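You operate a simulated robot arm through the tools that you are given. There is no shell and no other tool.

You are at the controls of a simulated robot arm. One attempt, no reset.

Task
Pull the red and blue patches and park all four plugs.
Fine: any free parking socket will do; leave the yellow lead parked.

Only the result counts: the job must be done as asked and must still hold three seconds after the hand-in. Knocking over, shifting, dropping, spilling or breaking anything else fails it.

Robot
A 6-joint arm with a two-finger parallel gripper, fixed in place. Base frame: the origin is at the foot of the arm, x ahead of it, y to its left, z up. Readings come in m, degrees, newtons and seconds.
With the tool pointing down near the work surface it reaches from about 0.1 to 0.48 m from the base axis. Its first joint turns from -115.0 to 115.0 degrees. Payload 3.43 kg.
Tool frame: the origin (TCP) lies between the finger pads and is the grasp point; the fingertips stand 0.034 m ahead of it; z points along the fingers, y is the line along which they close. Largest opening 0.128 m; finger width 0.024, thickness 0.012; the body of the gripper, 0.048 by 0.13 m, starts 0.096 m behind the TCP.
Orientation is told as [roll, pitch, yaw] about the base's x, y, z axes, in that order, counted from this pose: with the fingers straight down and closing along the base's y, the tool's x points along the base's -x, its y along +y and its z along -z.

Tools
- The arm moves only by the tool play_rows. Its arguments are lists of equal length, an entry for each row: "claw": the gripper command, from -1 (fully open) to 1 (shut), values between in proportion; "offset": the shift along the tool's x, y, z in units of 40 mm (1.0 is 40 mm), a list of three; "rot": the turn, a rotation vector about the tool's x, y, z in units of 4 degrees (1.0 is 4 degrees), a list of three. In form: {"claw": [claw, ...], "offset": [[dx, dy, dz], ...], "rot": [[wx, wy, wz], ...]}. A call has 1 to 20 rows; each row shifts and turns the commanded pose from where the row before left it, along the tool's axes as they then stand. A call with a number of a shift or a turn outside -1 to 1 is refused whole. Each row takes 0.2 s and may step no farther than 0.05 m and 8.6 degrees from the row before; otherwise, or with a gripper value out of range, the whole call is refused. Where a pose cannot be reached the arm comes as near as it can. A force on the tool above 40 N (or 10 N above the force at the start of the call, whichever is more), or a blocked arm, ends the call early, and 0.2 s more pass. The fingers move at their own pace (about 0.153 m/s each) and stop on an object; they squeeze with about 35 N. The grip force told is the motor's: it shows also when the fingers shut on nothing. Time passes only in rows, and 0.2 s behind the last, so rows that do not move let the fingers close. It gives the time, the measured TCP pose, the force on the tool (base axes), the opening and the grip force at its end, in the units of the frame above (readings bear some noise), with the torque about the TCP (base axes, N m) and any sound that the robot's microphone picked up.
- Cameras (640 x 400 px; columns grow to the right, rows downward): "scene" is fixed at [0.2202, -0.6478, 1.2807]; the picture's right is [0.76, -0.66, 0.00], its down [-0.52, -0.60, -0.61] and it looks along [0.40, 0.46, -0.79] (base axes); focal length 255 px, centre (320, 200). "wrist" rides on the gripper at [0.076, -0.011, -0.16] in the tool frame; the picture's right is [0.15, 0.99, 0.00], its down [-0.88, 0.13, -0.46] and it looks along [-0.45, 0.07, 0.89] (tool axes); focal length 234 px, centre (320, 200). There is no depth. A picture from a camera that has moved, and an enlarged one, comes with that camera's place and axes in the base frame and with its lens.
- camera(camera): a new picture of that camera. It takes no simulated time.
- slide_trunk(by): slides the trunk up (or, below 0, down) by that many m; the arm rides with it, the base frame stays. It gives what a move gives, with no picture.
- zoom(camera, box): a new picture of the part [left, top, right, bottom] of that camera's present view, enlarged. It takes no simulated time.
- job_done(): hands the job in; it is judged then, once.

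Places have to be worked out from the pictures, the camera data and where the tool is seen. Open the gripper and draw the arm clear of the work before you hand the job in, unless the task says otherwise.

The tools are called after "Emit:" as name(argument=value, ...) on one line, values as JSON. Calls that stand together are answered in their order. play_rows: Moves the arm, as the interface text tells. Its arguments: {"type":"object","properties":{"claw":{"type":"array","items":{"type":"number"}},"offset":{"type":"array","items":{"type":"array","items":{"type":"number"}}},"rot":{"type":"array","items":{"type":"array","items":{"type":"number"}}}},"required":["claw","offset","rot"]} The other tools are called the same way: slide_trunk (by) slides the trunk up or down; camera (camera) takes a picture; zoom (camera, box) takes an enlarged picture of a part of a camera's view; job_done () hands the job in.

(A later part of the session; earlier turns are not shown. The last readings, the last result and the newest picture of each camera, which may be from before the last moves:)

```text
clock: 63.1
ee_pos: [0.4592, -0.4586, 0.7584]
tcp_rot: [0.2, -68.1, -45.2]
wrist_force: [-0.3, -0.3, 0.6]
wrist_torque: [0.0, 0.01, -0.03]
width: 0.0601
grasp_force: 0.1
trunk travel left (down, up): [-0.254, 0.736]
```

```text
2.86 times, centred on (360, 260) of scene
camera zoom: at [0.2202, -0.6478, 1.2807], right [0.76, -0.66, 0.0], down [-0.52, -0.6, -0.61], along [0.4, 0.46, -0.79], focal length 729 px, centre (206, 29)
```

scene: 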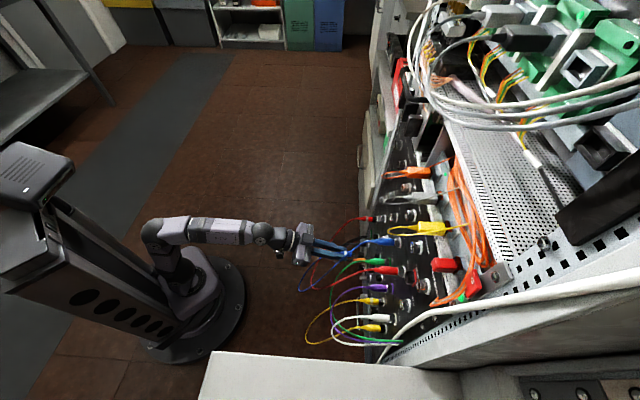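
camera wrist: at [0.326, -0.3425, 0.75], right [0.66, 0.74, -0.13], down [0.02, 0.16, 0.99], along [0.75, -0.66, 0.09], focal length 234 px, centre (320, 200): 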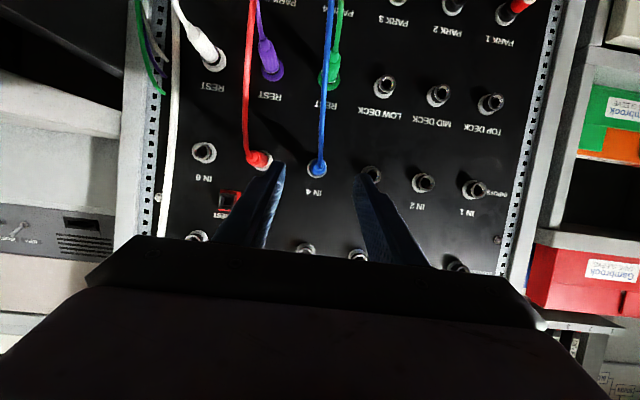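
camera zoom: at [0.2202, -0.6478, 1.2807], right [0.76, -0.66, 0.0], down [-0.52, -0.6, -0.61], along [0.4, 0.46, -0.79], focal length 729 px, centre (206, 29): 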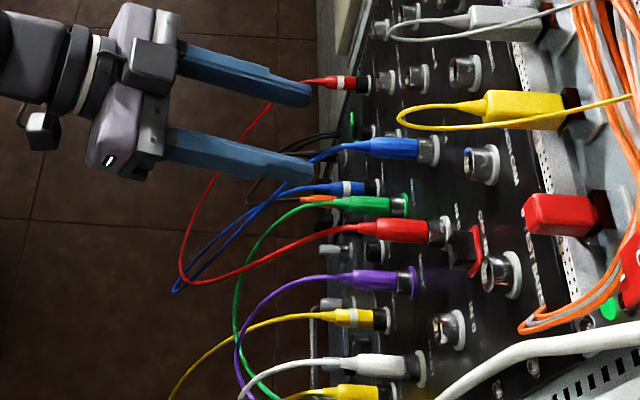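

IN 4 plug sits at e≈0.0003, z≈0.737. I lower 20 mm and advance to straddle it.

Emit:
play_rows(claw=[0.06, 0.06, 0.06, 0.06, 0.06, 0.06], offset=[[0.473, -0.005, 0.19], [-0.19, 0, 0.4785], [-0.19, 0, 0.4785], [-0.19, 0, 0.4785], [-0.19, 0, 0.45], [0, 0, 0]], rot=[[0, 0, 0], [0, 0, 0], [0, 0, 0], [0, 0, 0], [0, 0, 0], [0, 0, 0]])

Emit:
zoom(camera="wrist", box=[230, 90, 410, 220])

Emit:
zoom(camera="scene", box=[320, 210, 420, 280])

```text
clock: 64.5
ee_pos: [0.5172, -0.5151, 0.7445]
tcp_rot: [0.2, -68.1, -45.2]
wrist_force: [-0.1, -0.9, -0.1]
wrist_torque: [0.01, -0.02, 0.01]
width: 0.0602
grasp_force: 0.1
trunk travel left (down, up): [-0.254, 0.736]
```

```text
3.08 times, centred on (320, 155) of wrist
camera zoom: at [0.385, -0.399, 0.7324], right [0.66, 0.74, -0.13], down [0.02, 0.16, 0.99], along [0.75, -0.66, 0.09], focal length 720 px, centre (320, 338)
```

zoom: 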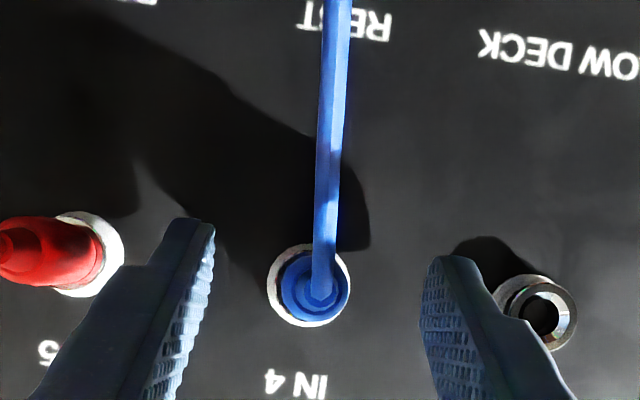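

```text
5.71 times, centred on (370, 245) of scene
camera zoom: at [0.2202, -0.6478, 1.2807], right [0.76, -0.66, 0.0], down [-0.52, -0.6, -0.61], along [0.4, 0.46, -0.79], focal length 1458 px, centre (34, -57)
```

zoom: 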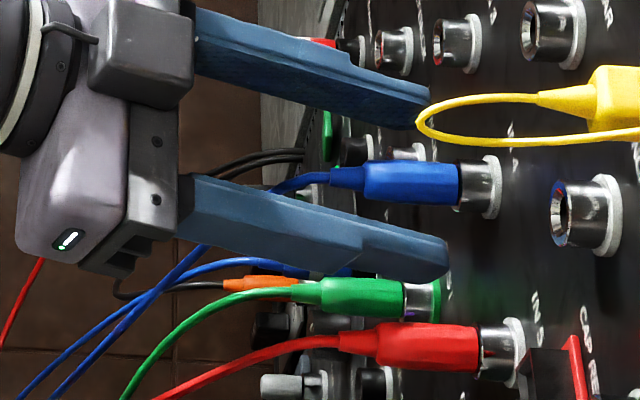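

I'm about 6 mm high; I lower by that, then close on the boot.

Emit:
play_rows(claw=[0.06, 0.06, 1, 1, 1, 1], offset=[[0.145, -0.01, 0.058], [0, 0, 0], [0, 0, 0], [0, 0, 0], [0, 0, 0], [0, 0, 0]], rot=[[0, 0, 0], [0, 0, 0], [0, 0, 0], [0, 0, 0], [0, 0, 0], [0, 0, 0]])

Emit:
zoom(camera="wrist", box=[230, 90, 410, 220])

Emit:
zoom(camera="scene", box=[320, 210, 420, 280])

```text
clock: 65.9
ee_pos: [0.5174, -0.5152, 0.7351]
tcp_rot: [0.2, -68.2, -45.2]
wrist_force: [-0.8, -1.1, 0.5]
wrist_torque: [0.02, 0.0, -0.07]
width: 0.0154
grasp_force: 34.7
trunk travel left (down, up): [-0.254, 0.736]
```

```text
3.08 times, centred on (320, 155) of wrist
camera zoom: at [0.384, -0.399, 0.7255], right [0.66, 0.74, -0.13], down [0.02, 0.16, 0.99], along [0.75, -0.66, 0.09], focal length 720 px, centre (320, 338)
```

zoom: 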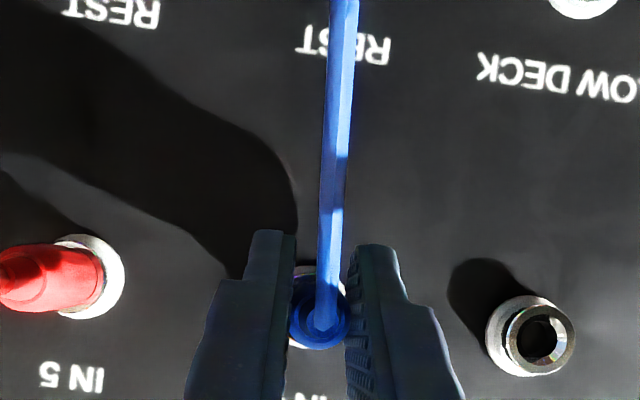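

```text
5.71 times, centred on (370, 245) of scene
camera zoom: at [0.2202, -0.6478, 1.2807], right [0.76, -0.66, 0.0], down [-0.52, -0.6, -0.61], along [0.4, 0.46, -0.79], focal length 1458 px, centre (34, -57)
```

zoom: 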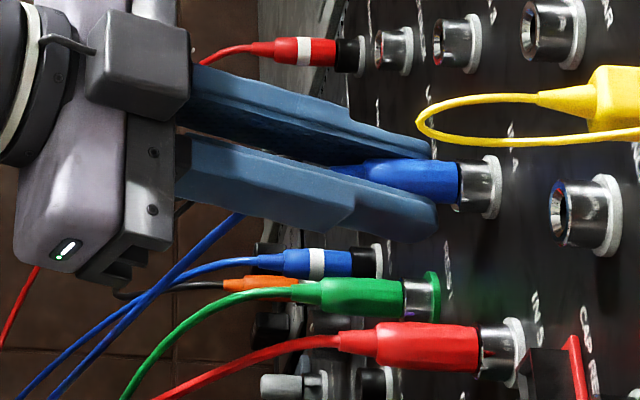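

Held at 15.4 mm. I pull it straight out.

Emit:
play_rows(claw=[1, 1, 1, 1, 1, 1], offset=[[0.08, 0, -0.2], [0.12, 0, -0.3], [0.16, 0, -0.4], [0.2, 0, -0.5], [0.24, 0, -0.6], [0, 0, 0]], rot=[[0, 0, 0], [0, 0, 0], [0, 0, 0], [0, 0, 0], [0, 0, 0], [0, 0, 0]])

Emit:
zoom(camera="wrist", box=[230, 90, 410, 220])

Emit:
zoom(camera="scene", box=[290, 200, 430, 300])

```text
clock: 67.3
ee_pos: [0.4561, -0.4552, 0.7346]
tcp_rot: [0.1, -68.1, -45.2]
wrist_force: [0.2, 0.8, 0.9]
wrist_torque: [0.02, 0.0, -0.01]
width: 0.0155
grasp_force: 34.6
trunk travel left (down, up): [-0.254, 0.736]
```

```text
3.08 times, centred on (320, 155) of wrist
camera zoom: at [0.3236, -0.3385, 0.7255], right [0.66, 0.74, -0.13], down [0.02, 0.16, 0.99], along [0.75, -0.66, 0.09], focal length 720 px, centre (320, 338)
```

zoom: 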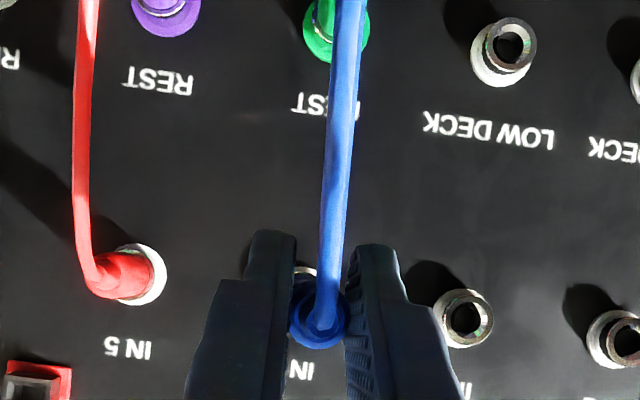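

```text
4.00 times, centred on (360, 250) of scene
camera zoom: at [0.2202, -0.6478, 1.2807], right [0.76, -0.66, 0.0], down [-0.52, -0.6, -0.61], along [0.4, 0.46, -0.79], focal length 1020 px, centre (160, 0)
```

zoom: 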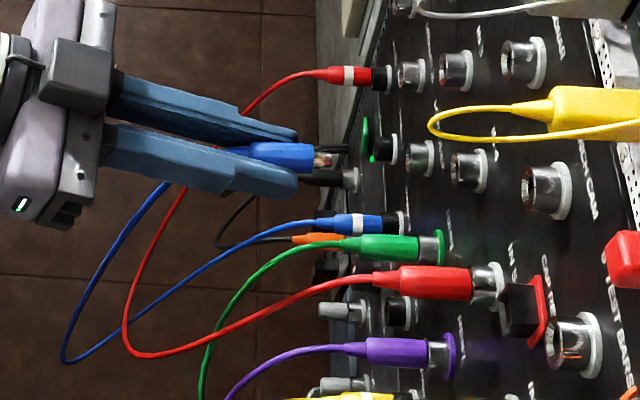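

Blue is out. The red IN 5 cable hangs close to the PARK 4 approach, so I'll put this plug in PARK 2 (clear lane, e≈0.144) and leave PARK 4 for the red one. Moving sideways, then down.

Emit:
play_rows(claw=[1, 1, 1, 1, 1], offset=[[0, 0.9, 0], [0, 0.9, 0], [0, 0.9, 0], [0, 0.87, 0], [0, 0, 0]], rot=[[0, 0, 0], [0, 0, 0], [0, 0, 0], [0, 0, 0], [0, 0, 0]])

Emit:
slide_trunk(by=-0.226)

Emit:
camera(camera="wrist")

Emit:
zoom(camera="wrist", box=[230, 90, 410, 220])

Emit:
camera(camera="scene")

```text
clock: 68.5
ee_pos: [0.5551, -0.3539, 0.7367]
tcp_rot: [0.1, -68.1, -45.2]
wrist_force: [0.7, -0.3, 0.0]
wrist_torque: [0.02, 0.04, -0.01]
width: 0.0153
grasp_force: 35.4
trunk travel left (down, up): [-0.254, 0.736]
```

```text
clock: 70.8
ee_pos: [0.5548, -0.3538, 0.5091]
tcp_rot: [0.2, -68.1, -45.2]
wrist_force: [0.3, -0.4, 0.0]
wrist_torque: [0.0, 0.02, -0.03]
width: 0.0155
grasp_force: 34.9
trunk travel left (down, up): [-0.028, 0.962]
```

```text
taken
camera wrist: at [0.4222, -0.237, 0.5003], right [0.66, 0.74, -0.13], down [0.02, 0.16, 0.99], along [0.75, -0.66, 0.09], focal length 234 px, centre (320, 200)
```

wrist: 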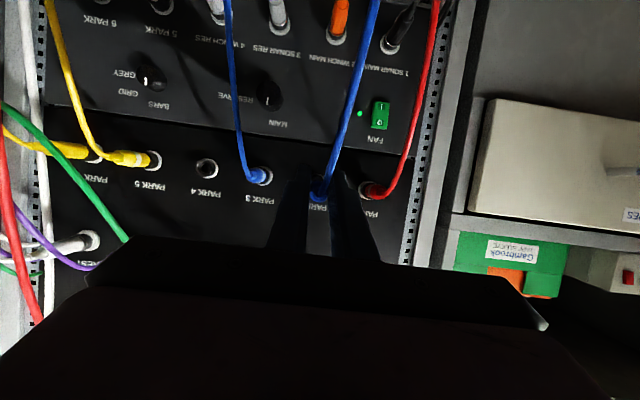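

```text
3.08 times, centred on (320, 155) of wrist
camera zoom: at [0.4222, -0.237, 0.5003], right [0.66, 0.74, -0.13], down [0.02, 0.16, 0.99], along [0.75, -0.66, 0.09], focal length 720 px, centre (320, 338)
```

zoom: 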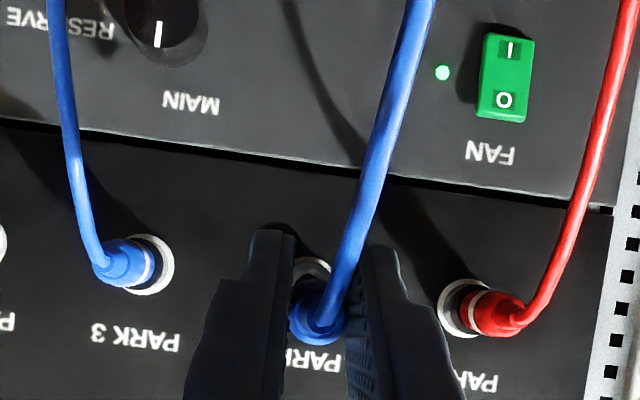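

```text
taken
```

scene: 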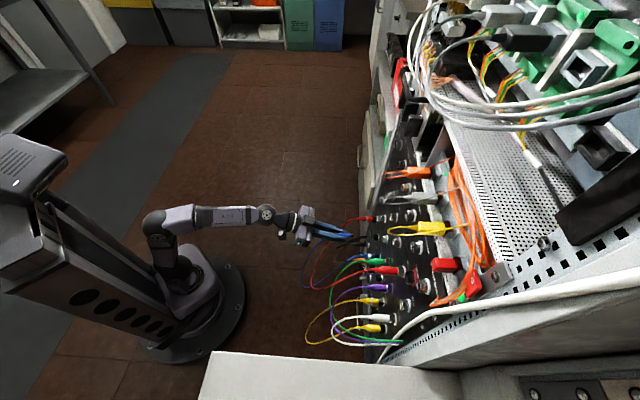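

PARK 2 (between its neighbours) comes out at e≈0.1447, z≈0.5064; only 4 mm lower is needed. I align and advance to ~3.5 cm short.

Emit:
play_rows(claw=[1, 1, 1, 1, 1], offset=[[0.088, 0, 0.035], [-0.155, 0, 0.387], [-0.155, 0, 0.387], [-0.155, 0, 0.387], [0, 0, 0]], rot=[[0, 0, 0], [0, 0, 0], [0, 0, 0], [0, 0, 0], [0, 0, 0]])

Emit:
zoom(camera="wrist", box=[230, 90, 410, 220])

Emit:
zoom(camera="scene", box=[310, 200, 410, 270])

```text
clock: 72.0
ee_pos: [0.59, -0.3898, 0.5048]
tcp_rot: [0.2, -68.0, -45.1]
wrist_force: [-0.1, -0.4, 0.1]
wrist_torque: [-0.02, 0.03, 0.01]
width: 0.0162
grasp_force: 35.6
trunk travel left (down, up): [-0.028, 0.962]
```

```text
3.08 times, centred on (320, 155) of wrist
camera zoom: at [0.4573, -0.2733, 0.4956], right [0.66, 0.74, -0.13], down [0.02, 0.16, 0.99], along [0.75, -0.66, 0.09], focal length 720 px, centre (320, 338)
```

zoom: 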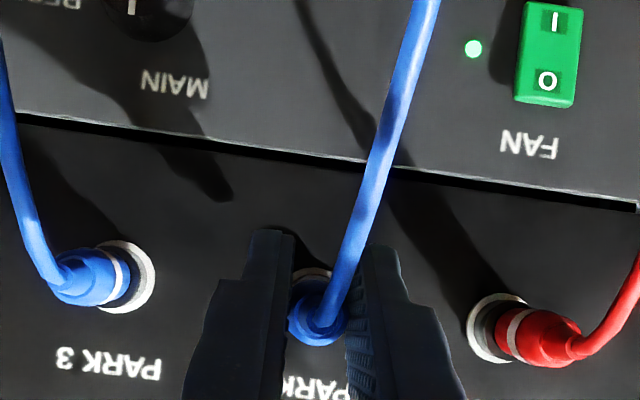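

```text
5.71 times, centred on (360, 235) of scene
camera zoom: at [0.2202, -0.6478, 1.2807], right [0.76, -0.66, 0.0], down [-0.52, -0.6, -0.61], along [0.4, 0.46, -0.79], focal length 1458 px, centre (91, 0)
```

zoom: 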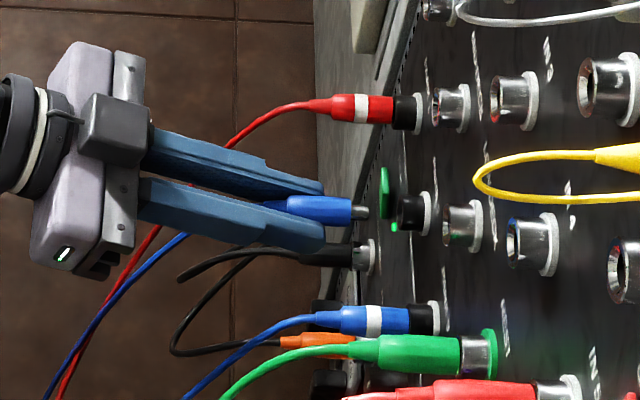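

Small trim of +2 mm sideways, +1 mm up, then push in ~38 mm.

Emit:
play_rows(claw=[1, 1, 1, 1, 1, 1, 1], offset=[[-0.023, 0.05, -0.01], [-0.0746, 0, 0.1855], [-0.0746, 0, 0.1855], [-0.0746, 0, 0.1855], [-0.0746, 0, 0.1855], [-0.056, 0, 0.14], [0, 0, 0]], rot=[[0, 0, 0], [0, 0, 0], [0, 0, 0], [0, 0, 0], [0, 0, 0], [0, 0, 0], [0, 0, 0]])

Emit:
zoom(camera="wrist", box=[230, 90, 410, 220])

Emit:
zoom(camera="scene", box=[340, 200, 410, 250])

```text
clock: 73.7
ee_pos: [0.6188, -0.4138, 0.5068]
tcp_rot: [0.2, -68.1, -45.3]
wrist_force: [-19.9, 17.8, -1.7]
wrist_torque: [0.11, -0.02, 0.02]
width: 0.0159
grasp_force: 35.0
trunk travel left (down, up): [-0.028, 0.962]
```

```text
3.08 times, centred on (320, 155) of wrist
camera zoom: at [0.4857, -0.2974, 0.4967], right [0.66, 0.74, -0.13], down [0.02, 0.16, 0.99], along [0.75, -0.66, 0.09], focal length 720 px, centre (320, 338)
```

zoom: 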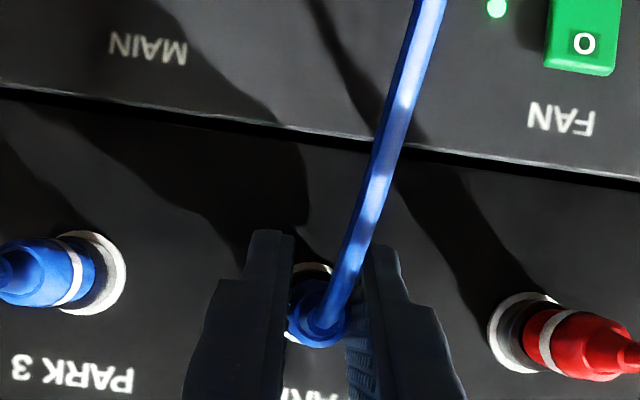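

```text
8.00 times, centred on (375, 225) of scene
camera zoom: at [0.2202, -0.6478, 1.2807], right [0.76, -0.66, 0.0], down [-0.52, -0.6, -0.61], along [0.4, 0.46, -0.79], focal length 2041 px, centre (-120, 0)
```

zoom: 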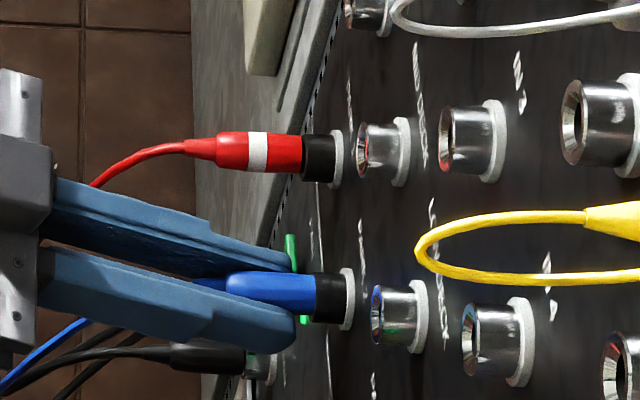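

26.7 N at depth 0.730, boot at the barrel. I press 3 mm more as before, then release with a small opening and back off.

Emit:
play_rows(claw=[1, 1, 1], offset=[[-0.02, 0, 0.05], [-0.015, 0, 0.04], [0, 0, 0]], rot=[[0, 0, 0], [0, 0, 0], [0, 0, 0]])

Emit:
play_rows(claw=[1, 0.3, 0.3, 0.3, 0.3, 0.3, 0.3, 0.3], offset=[[0.037, 0, -0.093], [0, 0, 0], [0, 0, 0], [0.15, 0, -0.37], [0.2, 0, -0.5], [0.2, 0, -0.5], [0.2, 0, -0.5], [0, 0, 0]], rot=[[0, 0, 0], [0, 0, 0], [0, 0, 0], [0, 0, 0], [0, 0, 0], [0, 0, 0], [0, 0, 0], [0, 0, 0]])

Emit:
zoom(camera="scene", box=[290, 190, 430, 330])

Emit:
zoom(camera="wrist", box=[150, 70, 450, 240])

```text
clock: 74.5
ee_pos: [0.6212, -0.417, 0.5077]
tcp_rot: [0.1, -68.1, -45.0]
wrist_force: [-16.5, 20.9, -4.3]
wrist_torque: [0.16, 0.06, 0.14]
width: 0.0157
grasp_force: 35.0
trunk travel left (down, up): [-0.028, 0.962]
```

```text
clock: 76.2
ee_pos: [0.5594, -0.3579, 0.5085]
tcp_rot: [0.1, -68.1, -45.1]
wrist_force: [-0.3, -0.5, -0.2]
wrist_torque: [0.0, -0.01, 0.01]
width: 0.0447
grasp_force: 0.1
trunk travel left (down, up): [-0.028, 0.962]
```

```text
2.86 times, centred on (360, 260) of scene
camera zoom: at [0.2202, -0.6478, 1.2807], right [0.76, -0.66, 0.0], down [-0.52, -0.6, -0.61], along [0.4, 0.46, -0.79], focal length 729 px, centre (206, 29)
```

zoom: 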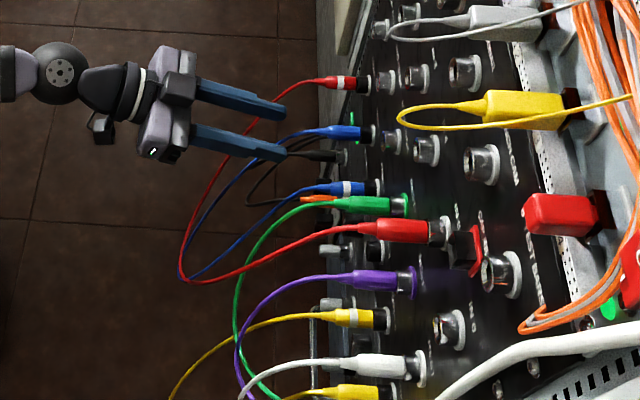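

```text
2.13 times, centred on (300, 155) of wrist
camera zoom: at [0.4271, -0.2417, 0.498], right [0.66, 0.74, -0.13], down [0.02, 0.16, 0.99], along [0.75, -0.66, 0.09], focal length 500 px, centre (363, 296)
```

zoom: 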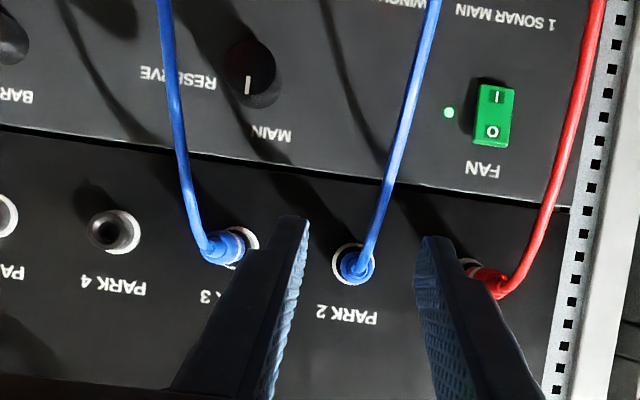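

Blue is fully parked in PARK 2/3, red in PARK 1. Now for red IN 5 (e≈-0.071, z≈0.737): raise, then slide sideways above its cable.

Emit:
slide_trunk(by=0.22)

Emit:
play_rows(claw=[0.06, 0.06, 0.06, 0.06, 0.06, 0.06, 0.06, 0.06], offset=[[-0.7, -0.5, -0.28], [0, -0.8, 0], [0, -0.8, 0], [0, -0.8, 0], [0, -0.8, 0], [0, -0.8, 0], [0, -0.8, 0], [0, 0, 0]], rot=[[0, 0, 0], [0, 0, 0], [0, 0, 0], [0, 0, 0], [0, 0, 0], [0, 0, 0], [0, 0, 0], [0, 0, 0]])

Emit:
camera(camera="wrist")

Emit:
zoom(camera="wrist", box=[230, 90, 410, 220])

Emit:
zoom(camera="scene", box=[290, 190, 430, 330])

```text
clock: 78.6
ee_pos: [0.56, -0.3601, 0.7282]
tcp_rot: [0.2, -68.1, -45.2]
wrist_force: [0.7, 0.3, -0.3]
wrist_torque: [0.02, -0.02, -0.01]
width: 0.0449
grasp_force: 0.1
trunk travel left (down, up): [-0.248, 0.742]
```

```text
clock: 80.4
ee_pos: [0.4089, -0.5075, 0.7573]
tcp_rot: [0.3, -68.0, -45.2]
wrist_force: [-0.7, 0.4, -0.1]
wrist_torque: [0.01, -0.01, -0.01]
width: 0.0605
grasp_force: 0.0
trunk travel left (down, up): [-0.248, 0.742]
```

```text
taken
camera wrist: at [0.2766, -0.392, 0.7481], right [0.66, 0.74, -0.13], down [0.02, 0.16, 0.99], along [0.75, -0.66, 0.09], focal length 234 px, centre (320, 200)
```

wrist: 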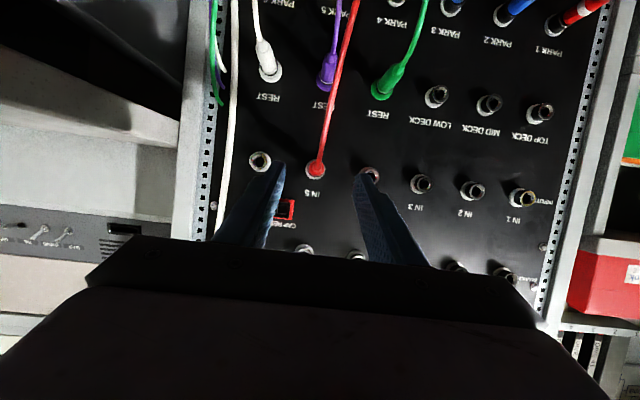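

```text
3.08 times, centred on (320, 155) of wrist
camera zoom: at [0.2766, -0.392, 0.7481], right [0.66, 0.74, -0.13], down [0.02, 0.16, 0.99], along [0.75, -0.66, 0.09], focal length 720 px, centre (320, 338)
```

zoom: 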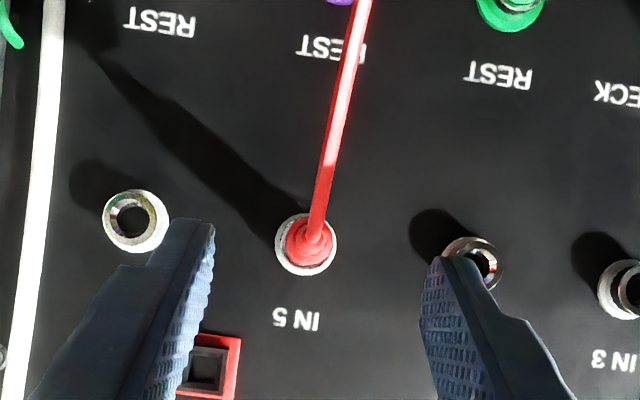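

```text
2.86 times, centred on (360, 260) of scene
camera zoom: at [0.2202, -0.6478, 1.2807], right [0.76, -0.66, 0.0], down [-0.52, -0.6, -0.61], along [0.4, 0.46, -0.79], focal length 729 px, centre (206, 29)
```

zoom: 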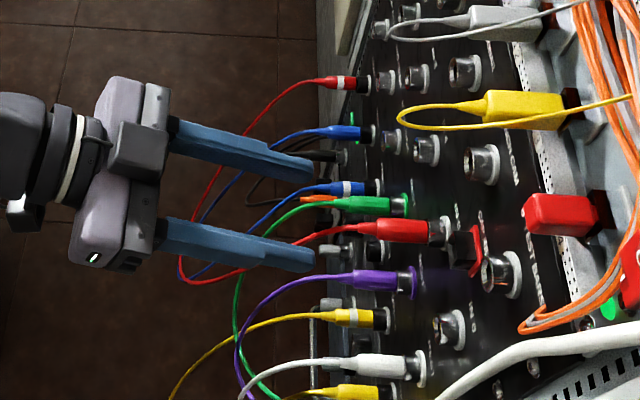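

IN 5 plug is at e≈-0.0716, z≈0.7366. I lower 21 mm and advance to straddle it.

Emit:
play_rows(claw=[0.06, 0.06, 0.06, 0.06, 0.06, 0.06, 0.06], offset=[[0.5, -0.045, 0.2], [-0.19, 0, 0.4785], [-0.19, 0, 0.4785], [-0.19, 0, 0.4785], [-0.19, 0, 0.4785], [0, 0, 0], [0, 0, 0]], rot=[[0, 0, 0], [0, 0, 0], [0, 0, 0], [0, 0, 0], [0, 0, 0], [0, 0, 0], [0, 0, 0]])

Emit:
zoom(camera="wrist", box=[230, 90, 410, 220])

Emit:
zoom(camera="scene", box=[320, 230, 420, 300])

```text
clock: 82.0
ee_pos: [0.4688, -0.5672, 0.7349]
tcp_rot: [0.2, -68.1, -45.1]
wrist_force: [-0.8, 0.9, -1.2]
wrist_torque: [-0.03, 0.0, -0.03]
width: 0.0598
grasp_force: 0.1
trunk travel left (down, up): [-0.248, 0.742]
```

```text
3.08 times, centred on (320, 155) of wrist
camera zoom: at [0.3361, -0.4512, 0.725], right [0.66, 0.74, -0.13], down [0.02, 0.16, 0.99], along [0.75, -0.66, 0.09], focal length 720 px, centre (320, 338)
```

zoom: 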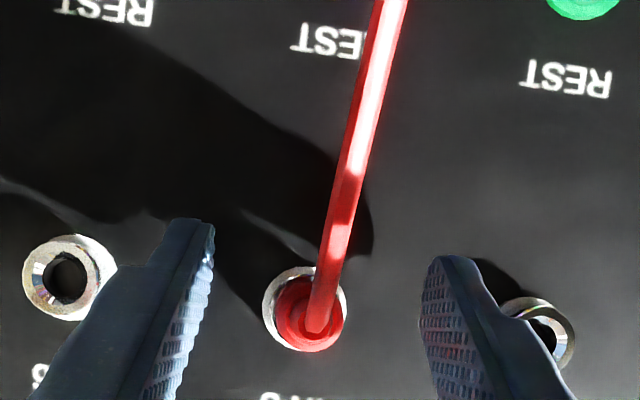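

```text
5.71 times, centred on (370, 265) of scene
camera zoom: at [0.2202, -0.6478, 1.2807], right [0.76, -0.66, 0.0], down [-0.52, -0.6, -0.61], along [0.4, 0.46, -0.79], focal length 1458 px, centre (34, -171)
```

zoom: 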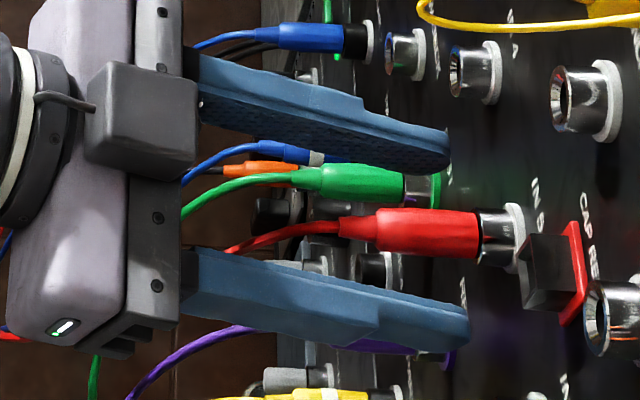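

Nearly centred (2 mm left trim). I adjust and close on the boot.

Emit:
play_rows(claw=[0.06, 0.06, 1, 1, 1, 1], offset=[[-0.016, -0.05, -0.06], [0, 0, 0], [0, 0, 0], [0, 0, 0], [0, 0, 0], [0, 0, 0]], rot=[[0, 0, 0], [0, 0, 0], [0, 0, 0], [0, 0, 0], [0, 0, 0], [0, 0, 0]])

Emit:
zoom(camera="wrist", box=[230, 90, 410, 220])

Emit:
zoom(camera="scene", box=[320, 230, 420, 300])

```text
clock: 83.4
ee_pos: [0.4657, -0.5673, 0.7366]
tcp_rot: [0.3, -68.1, -45.2]
wrist_force: [0.0, 0.8, 0.1]
wrist_torque: [-0.01, 0.0, 0.01]
width: 0.0153
grasp_force: 34.4
trunk travel left (down, up): [-0.248, 0.742]
```

```text
3.08 times, centred on (320, 155) of wrist
camera zoom: at [0.3327, -0.4512, 0.7269], right [0.66, 0.74, -0.13], down [0.02, 0.16, 0.99], along [0.75, -0.66, 0.09], focal length 720 px, centre (320, 338)
```

zoom: 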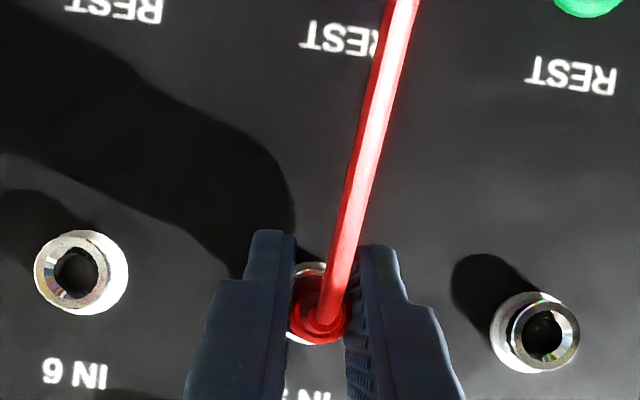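

```text
5.71 times, centred on (370, 265) of scene
camera zoom: at [0.2202, -0.6478, 1.2807], right [0.76, -0.66, 0.0], down [-0.52, -0.6, -0.61], along [0.4, 0.46, -0.79], focal length 1458 px, centre (34, -171)
```

zoom: 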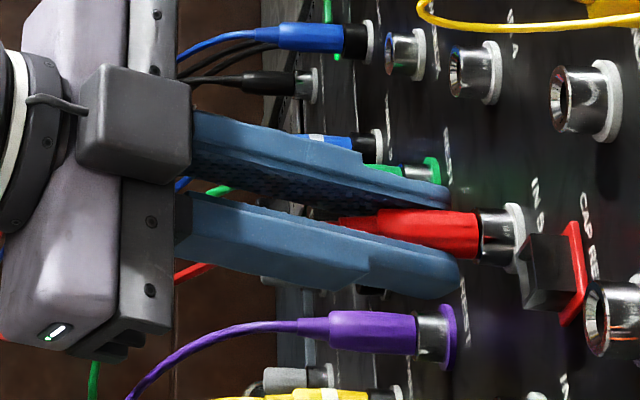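

Good grip, picture nearly identical to the WINCH CAM one. I pull it straight out.

Emit:
play_rows(claw=[1, 1, 1, 1, 1, 1], offset=[[0.08, 0, -0.2], [0.12, 0, -0.3], [0.16, 0, -0.4], [0.2, 0, -0.5], [0.24, 0, -0.6], [0, 0, 0]], rot=[[0, 0, 0], [0, 0, 0], [0, 0, 0], [0, 0, 0], [0, 0, 0], [0, 0, 0]])

Emit:
zoom(camera="wrist", box=[230, 90, 410, 220])

Emit:
zoom(camera="scene", box=[290, 200, 430, 330])

Emit:
camera(camera="wrist")

```text
clock: 84.8
ee_pos: [0.4032, -0.505, 0.7371]
tcp_rot: [0.2, -68.1, -45.3]
wrist_force: [1.0, -1.1, 0.3]
wrist_torque: [0.04, 0.03, 0.0]
width: 0.0154
grasp_force: 34.7
trunk travel left (down, up): [-0.248, 0.742]
```

```text
3.08 times, centred on (320, 155) of wrist
camera zoom: at [0.2704, -0.3881, 0.7271], right [0.66, 0.74, -0.13], down [0.02, 0.16, 0.99], along [0.75, -0.66, 0.09], focal length 720 px, centre (320, 338)
```

zoom: 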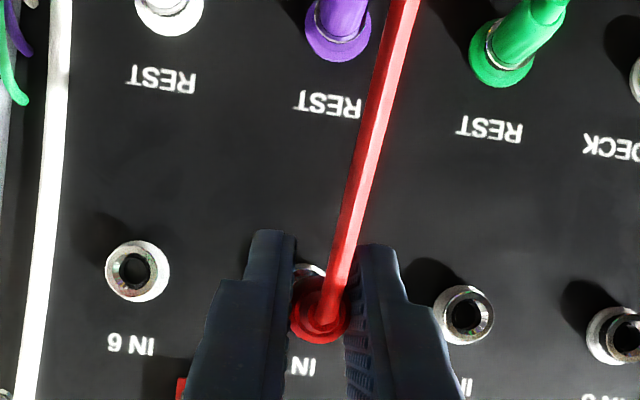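

```text
3.08 times, centred on (360, 265) of scene
camera zoom: at [0.2202, -0.6478, 1.2807], right [0.76, -0.66, 0.0], down [-0.52, -0.6, -0.61], along [0.4, 0.46, -0.79], focal length 785 px, centre (197, 0)
```

zoom: 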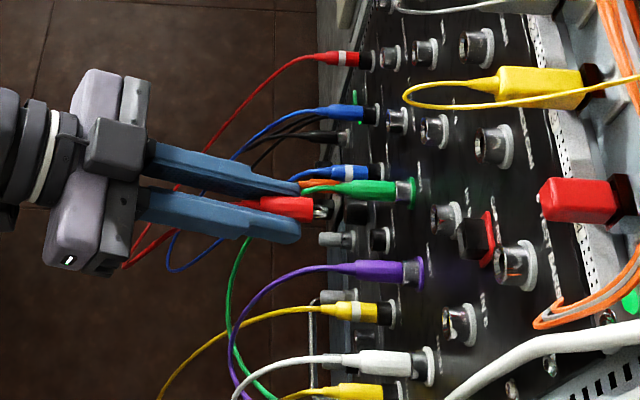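

```text
taken
camera wrist: at [0.2704, -0.3881, 0.7271], right [0.66, 0.74, -0.13], down [0.02, 0.16, 0.99], along [0.75, -0.66, 0.09], focal length 234 px, centre (320, 200)
```

wrist: 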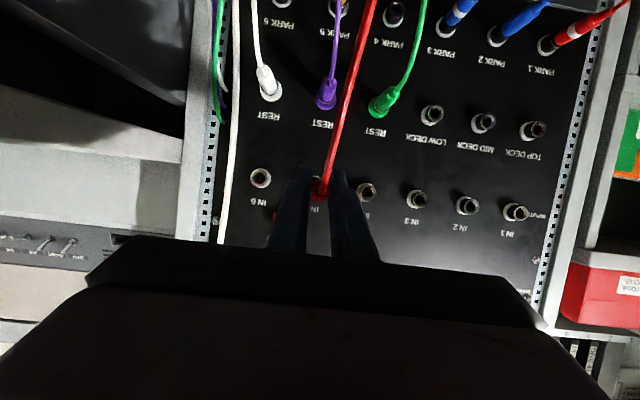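

Red is out. I move to a lane at e≈0.04 (between the green REST cable and the blue PARK 3 cable) and descend to the PARK row.

Emit:
play_rows(claw=[1, 1, 1, 1, 1], offset=[[0, 0.7, 0], [0, 0.7, 0], [0, 0.7, 0], [0, 0.7, 0], [0, 0, 0]], rot=[[0, 0, 0], [0, 0, 0], [0, 0, 0], [0, 0, 0], [0, 0, 0]])

Emit:
slide_trunk(by=-0.12)

Emit:
camera(camera="wrist")

Emit:
zoom(camera="scene", box=[270, 190, 430, 330])

```text
clock: 86.0
ee_pos: [0.4855, -0.4241, 0.7397]
tcp_rot: [0.2, -68.1, -45.1]
wrist_force: [0.3, 0.4, 0.3]
wrist_torque: [0.0, -0.01, -0.04]
width: 0.0153
grasp_force: 34.6
trunk travel left (down, up): [-0.248, 0.742]
```

```text
clock: 87.5
ee_pos: [0.4844, -0.4252, 0.6182]
tcp_rot: [0.2, -68.1, -45.2]
wrist_force: [-0.2, -0.6, -0.3]
wrist_torque: [-0.02, 0.01, -0.01]
width: 0.0155
grasp_force: 34.7
trunk travel left (down, up): [-0.128, 0.862]
```

```text
taken
camera wrist: at [0.3516, -0.3083, 0.6083], right [0.66, 0.74, -0.13], down [0.02, 0.16, 0.99], along [0.75, -0.66, 0.09], focal length 234 px, centre (320, 200)
```

wrist: 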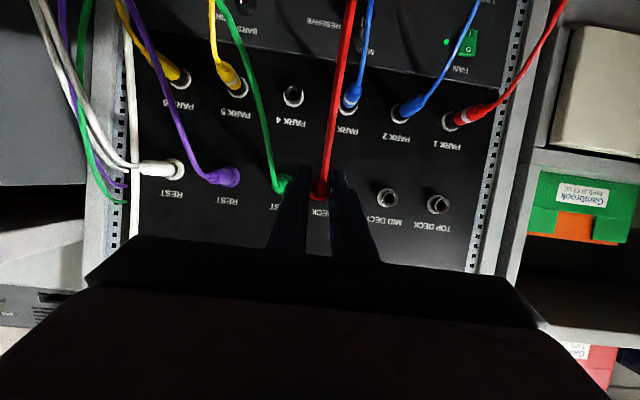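

```text
2.86 times, centred on (350, 260) of scene
camera zoom: at [0.2202, -0.6478, 1.2807], right [0.76, -0.66, 0.0], down [-0.52, -0.6, -0.61], along [0.4, 0.46, -0.79], focal length 729 px, centre (234, 29)
```

zoom: 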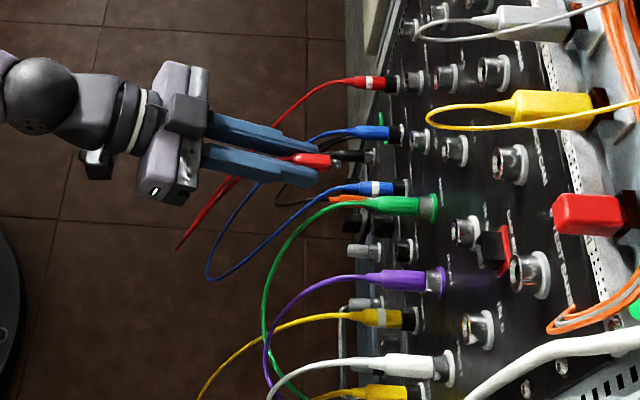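

The lane is clear; the green cable passes ~2–3 cm to the left of PARK 4's axis. I continue down to the PARK row.

Emit:
slide_trunk(by=-0.108)

Emit:
play_rows(claw=[1, 1, 1, 1], offset=[[0, -0.35, 0], [0, -0.35, 0], [0, -0.35, 0], [0, 0, 0]], rot=[[0, 0, 0], [0, 0, 0], [0, 0, 0], [0, 0, 0]])

Emit:
camera(camera="wrist")

Emit:
zoom(camera="wrist", box=[230, 90, 410, 220])

Emit:
zoom(camera="scene", box=[270, 190, 430, 330])

```text
clock: 88.9
ee_pos: [0.4847, -0.4242, 0.5091]
tcp_rot: [0.2, -68.1, -45.2]
wrist_force: [-0.2, -0.4, -0.6]
wrist_torque: [0.03, 0.02, 0.01]
width: 0.0157
grasp_force: 34.8
trunk travel left (down, up): [-0.02, 0.97]
```

```text
clock: 89.9
ee_pos: [0.454, -0.4534, 0.5092]
tcp_rot: [0.1, -68.1, -45.2]
wrist_force: [-0.2, 0.4, -0.7]
wrist_torque: [0.02, -0.01, -0.03]
width: 0.0154
grasp_force: 35.6
trunk travel left (down, up): [-0.02, 0.97]
```

```text
taken
camera wrist: at [0.3216, -0.3377, 0.5001], right [0.66, 0.74, -0.13], down [0.02, 0.16, 0.99], along [0.75, -0.66, 0.09], focal length 234 px, centre (320, 200)
```

wrist: 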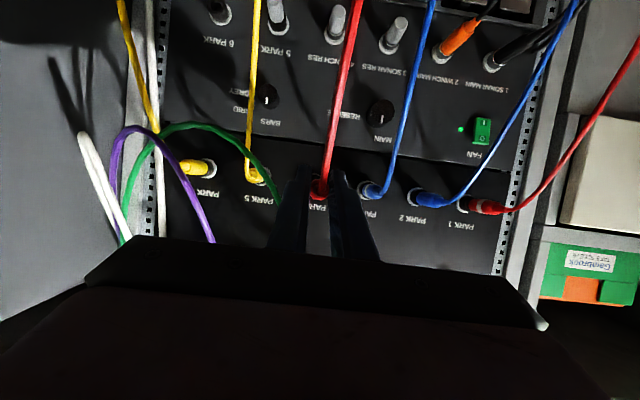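

```text
3.08 times, centred on (320, 155) of wrist
camera zoom: at [0.3216, -0.3377, 0.5001], right [0.66, 0.74, -0.13], down [0.02, 0.16, 0.99], along [0.75, -0.66, 0.09], focal length 720 px, centre (320, 338)
```

zoom: 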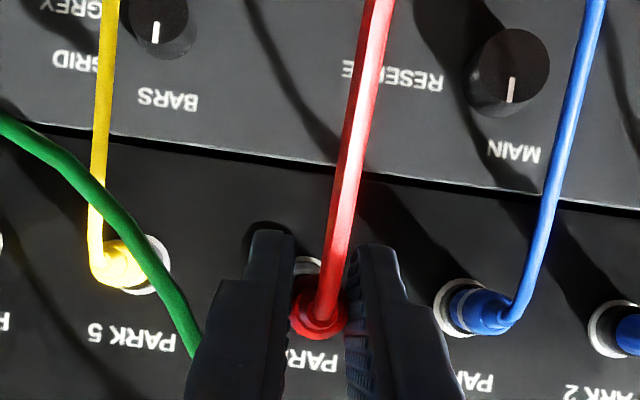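

```text
2.86 times, centred on (350, 260) of scene
camera zoom: at [0.2202, -0.6478, 1.2807], right [0.76, -0.66, 0.0], down [-0.52, -0.6, -0.61], along [0.4, 0.46, -0.79], focal length 729 px, centre (234, 29)
```

zoom: 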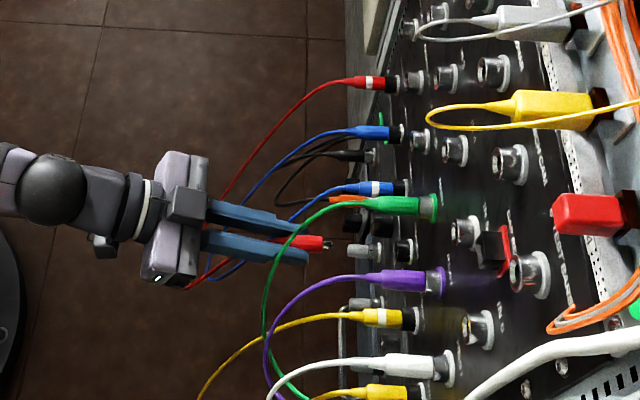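

PARK 4 works out at e≈0.001, z≈0.506 – already aligned, 2.7 mm too high. I trim and advance to ~3.5 cm short.

Emit:
play_rows(claw=[1, 1, 1, 1, 1], offset=[[0.063, 0, 0.025], [-0.155, 0, 0.387], [-0.155, 0, 0.387], [-0.155, 0, 0.387], [0, 0, 0]], rot=[[0, 0, 0], [0, 0, 0], [0, 0, 0], [0, 0, 0], [0, 0, 0]])

Emit:
camera(camera="wrist")

Emit:
zoom(camera="wrist", box=[230, 90, 410, 220])

Emit:
zoom(camera="scene", box=[300, 210, 420, 300])

```text
clock: 91.1
ee_pos: [0.4912, -0.4894, 0.5095]
tcp_rot: [0.3, -68.2, -45.2]
wrist_force: [0.8, 0.0, -0.4]
wrist_torque: [0.0, 0.03, 0.0]
width: 0.0156
grasp_force: 35.0
trunk travel left (down, up): [-0.02, 0.97]
```

```text
taken
camera wrist: at [0.3584, -0.3731, 0.4995], right [0.66, 0.74, -0.13], down [0.02, 0.16, 0.99], along [0.75, -0.66, 0.09], focal length 234 px, centre (320, 200)
```

wrist: 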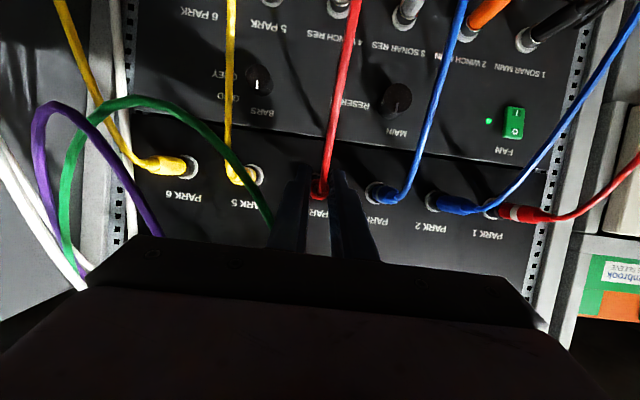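

```text
3.08 times, centred on (320, 155) of wrist
camera zoom: at [0.3584, -0.3731, 0.4995], right [0.66, 0.74, -0.13], down [0.02, 0.16, 0.99], along [0.75, -0.66, 0.09], focal length 720 px, centre (320, 338)
```

zoom: 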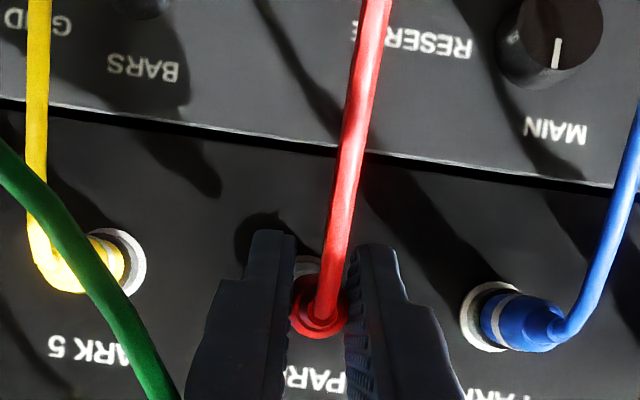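

```text
4.44 times, centred on (360, 255) of scene
camera zoom: at [0.2202, -0.6478, 1.2807], right [0.76, -0.66, 0.0], down [-0.52, -0.6, -0.61], along [0.4, 0.46, -0.79], focal length 1134 px, centre (142, -44)
```

zoom: 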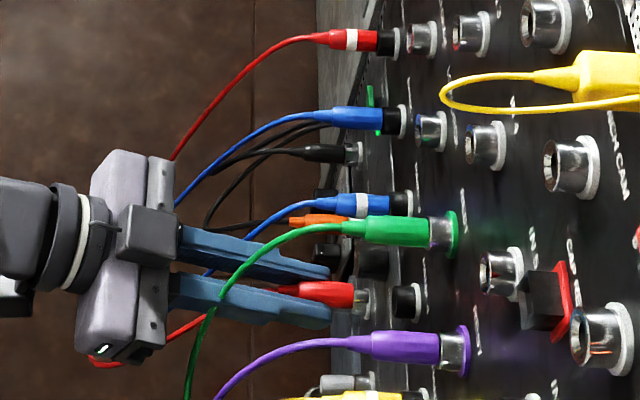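

Aligned within 1 mm sideways, 2 mm high. I trim and push in ~37 mm.

Emit:
play_rows(claw=[1, 1, 1, 1, 1, 1, 1], offset=[[0.052, -0.017, 0.02], [-0.0746, 0, 0.1855], [-0.0746, 0, 0.1855], [-0.0746, 0, 0.1855], [-0.0746, 0, 0.1855], [-0.05, 0, 0.125], [0, 0, 0]], rot=[[0, 0, 0], [0, 0, 0], [0, 0, 0], [0, 0, 0], [0, 0, 0], [0, 0, 0], [0, 0, 0]])

Emit:
camera(camera="wrist")

Emit:
zoom(camera="wrist", box=[230, 90, 410, 220])

Emit:
zoom(camera="scene", box=[300, 210, 420, 300])

```text
clock: 92.7
ee_pos: [0.5148, -0.5148, 0.5069]
tcp_rot: [0.2, -68.0, -45.2]
wrist_force: [-18.2, 18.9, -1.3]
wrist_torque: [0.19, 0.05, -0.02]
width: 0.0163
grasp_force: 35.1
trunk travel left (down, up): [-0.02, 0.97]
```

```text
taken
camera wrist: at [0.3816, -0.3993, 0.497], right [0.66, 0.74, -0.13], down [0.03, 0.16, 0.99], along [0.75, -0.66, 0.09], focal length 234 px, centre (320, 200)
```

wrist: 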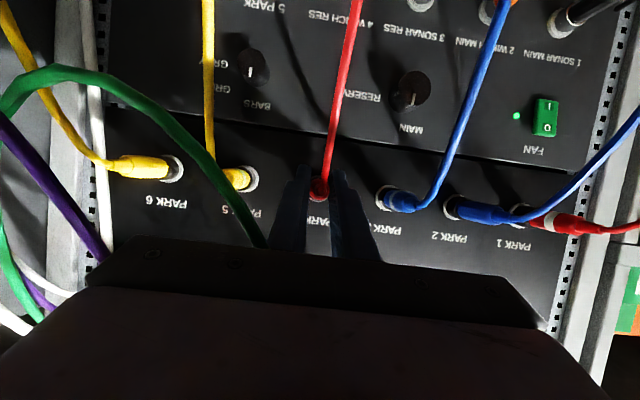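

```text
3.08 times, centred on (320, 155) of wrist
camera zoom: at [0.3816, -0.3993, 0.497], right [0.66, 0.74, -0.13], down [0.03, 0.16, 0.99], along [0.75, -0.66, 0.09], focal length 720 px, centre (320, 338)
```

zoom: 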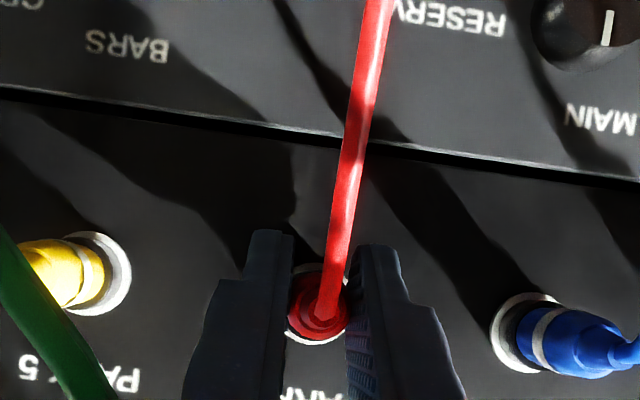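

```text
4.44 times, centred on (360, 255) of scene
camera zoom: at [0.2202, -0.6478, 1.2807], right [0.76, -0.66, 0.0], down [-0.52, -0.6, -0.61], along [0.4, 0.46, -0.79], focal length 1134 px, centre (142, -44)
```

zoom: 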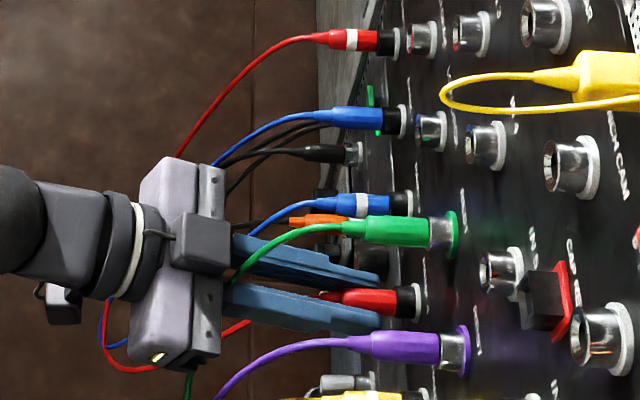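

26 N resistance and the red boot meets the PARK 4 barrel; the green plug is unmoved. I press a few mm more, then release and back away.

Emit:
play_rows(claw=[1, 1, 1], offset=[[-0.02, 0, 0.05], [-0.02, 0, 0.05], [0, 0, 0]], rot=[[0, 0, 0], [0, 0, 0], [0, 0, 0]])

Emit:
play_rows(claw=[1, 0.4, 0.4, 0.4, 0.4, 0.4, 0.4, 0.4], offset=[[0.037, 0, -0.093], [0, 0, 0], [0, 0, 0], [0.15, 0, -0.37], [0.2, 0, -0.5], [0.2, 0, -0.5], [0.2, 0, -0.5], [0, 0, 0]], rot=[[0, 0, 0], [0, 0, 0], [0, 0, 0], [0, 0, 0], [0, 0, 0], [0, 0, 0], [0, 0, 0], [0, 0, 0]])

Emit:
camera(camera="wrist")

Emit:
zoom(camera="scene", box=[300, 190, 430, 330])

```text
clock: 93.5
ee_pos: [0.5184, -0.52, 0.5066]
tcp_rot: [0.1, -68.2, -45.2]
wrist_force: [-22.2, 18.5, -1.4]
wrist_torque: [0.07, 0.1, -0.04]
width: 0.0165
grasp_force: 34.8
trunk travel left (down, up): [-0.02, 0.97]
```

```text
clock: 95.3
ee_pos: [0.4585, -0.4584, 0.5057]
tcp_rot: [0.2, -68.1, -45.3]
wrist_force: [-0.2, -0.2, 0.0]
wrist_torque: [0.0, -0.02, 0.03]
width: 0.0382
grasp_force: 0.1
trunk travel left (down, up): [-0.02, 0.97]
```

```text
taken
camera wrist: at [0.3264, -0.3422, 0.4957], right [0.66, 0.74, -0.13], down [0.02, 0.16, 0.99], along [0.75, -0.66, 0.09], focal length 234 px, centre (320, 200)
```

wrist: 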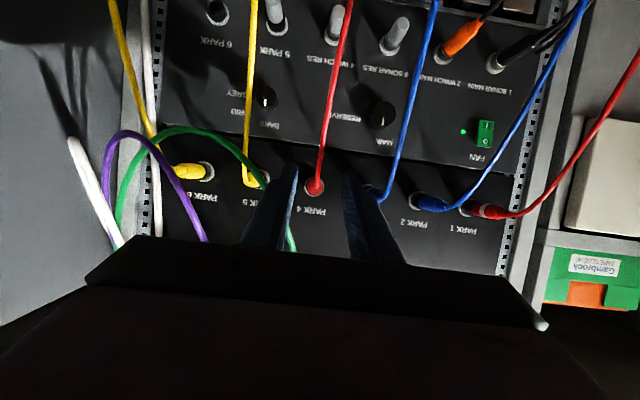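

```text
2.86 times, centred on (365, 260) of scene
camera zoom: at [0.2202, -0.6478, 1.2807], right [0.76, -0.66, 0.0], down [-0.52, -0.6, -0.61], along [0.4, 0.46, -0.79], focal length 729 px, centre (191, 29)
```

zoom: 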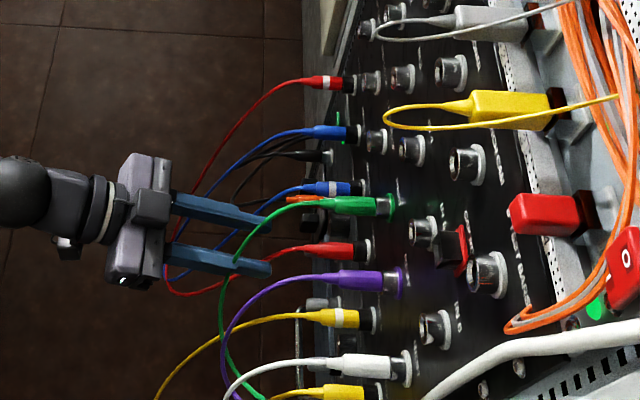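

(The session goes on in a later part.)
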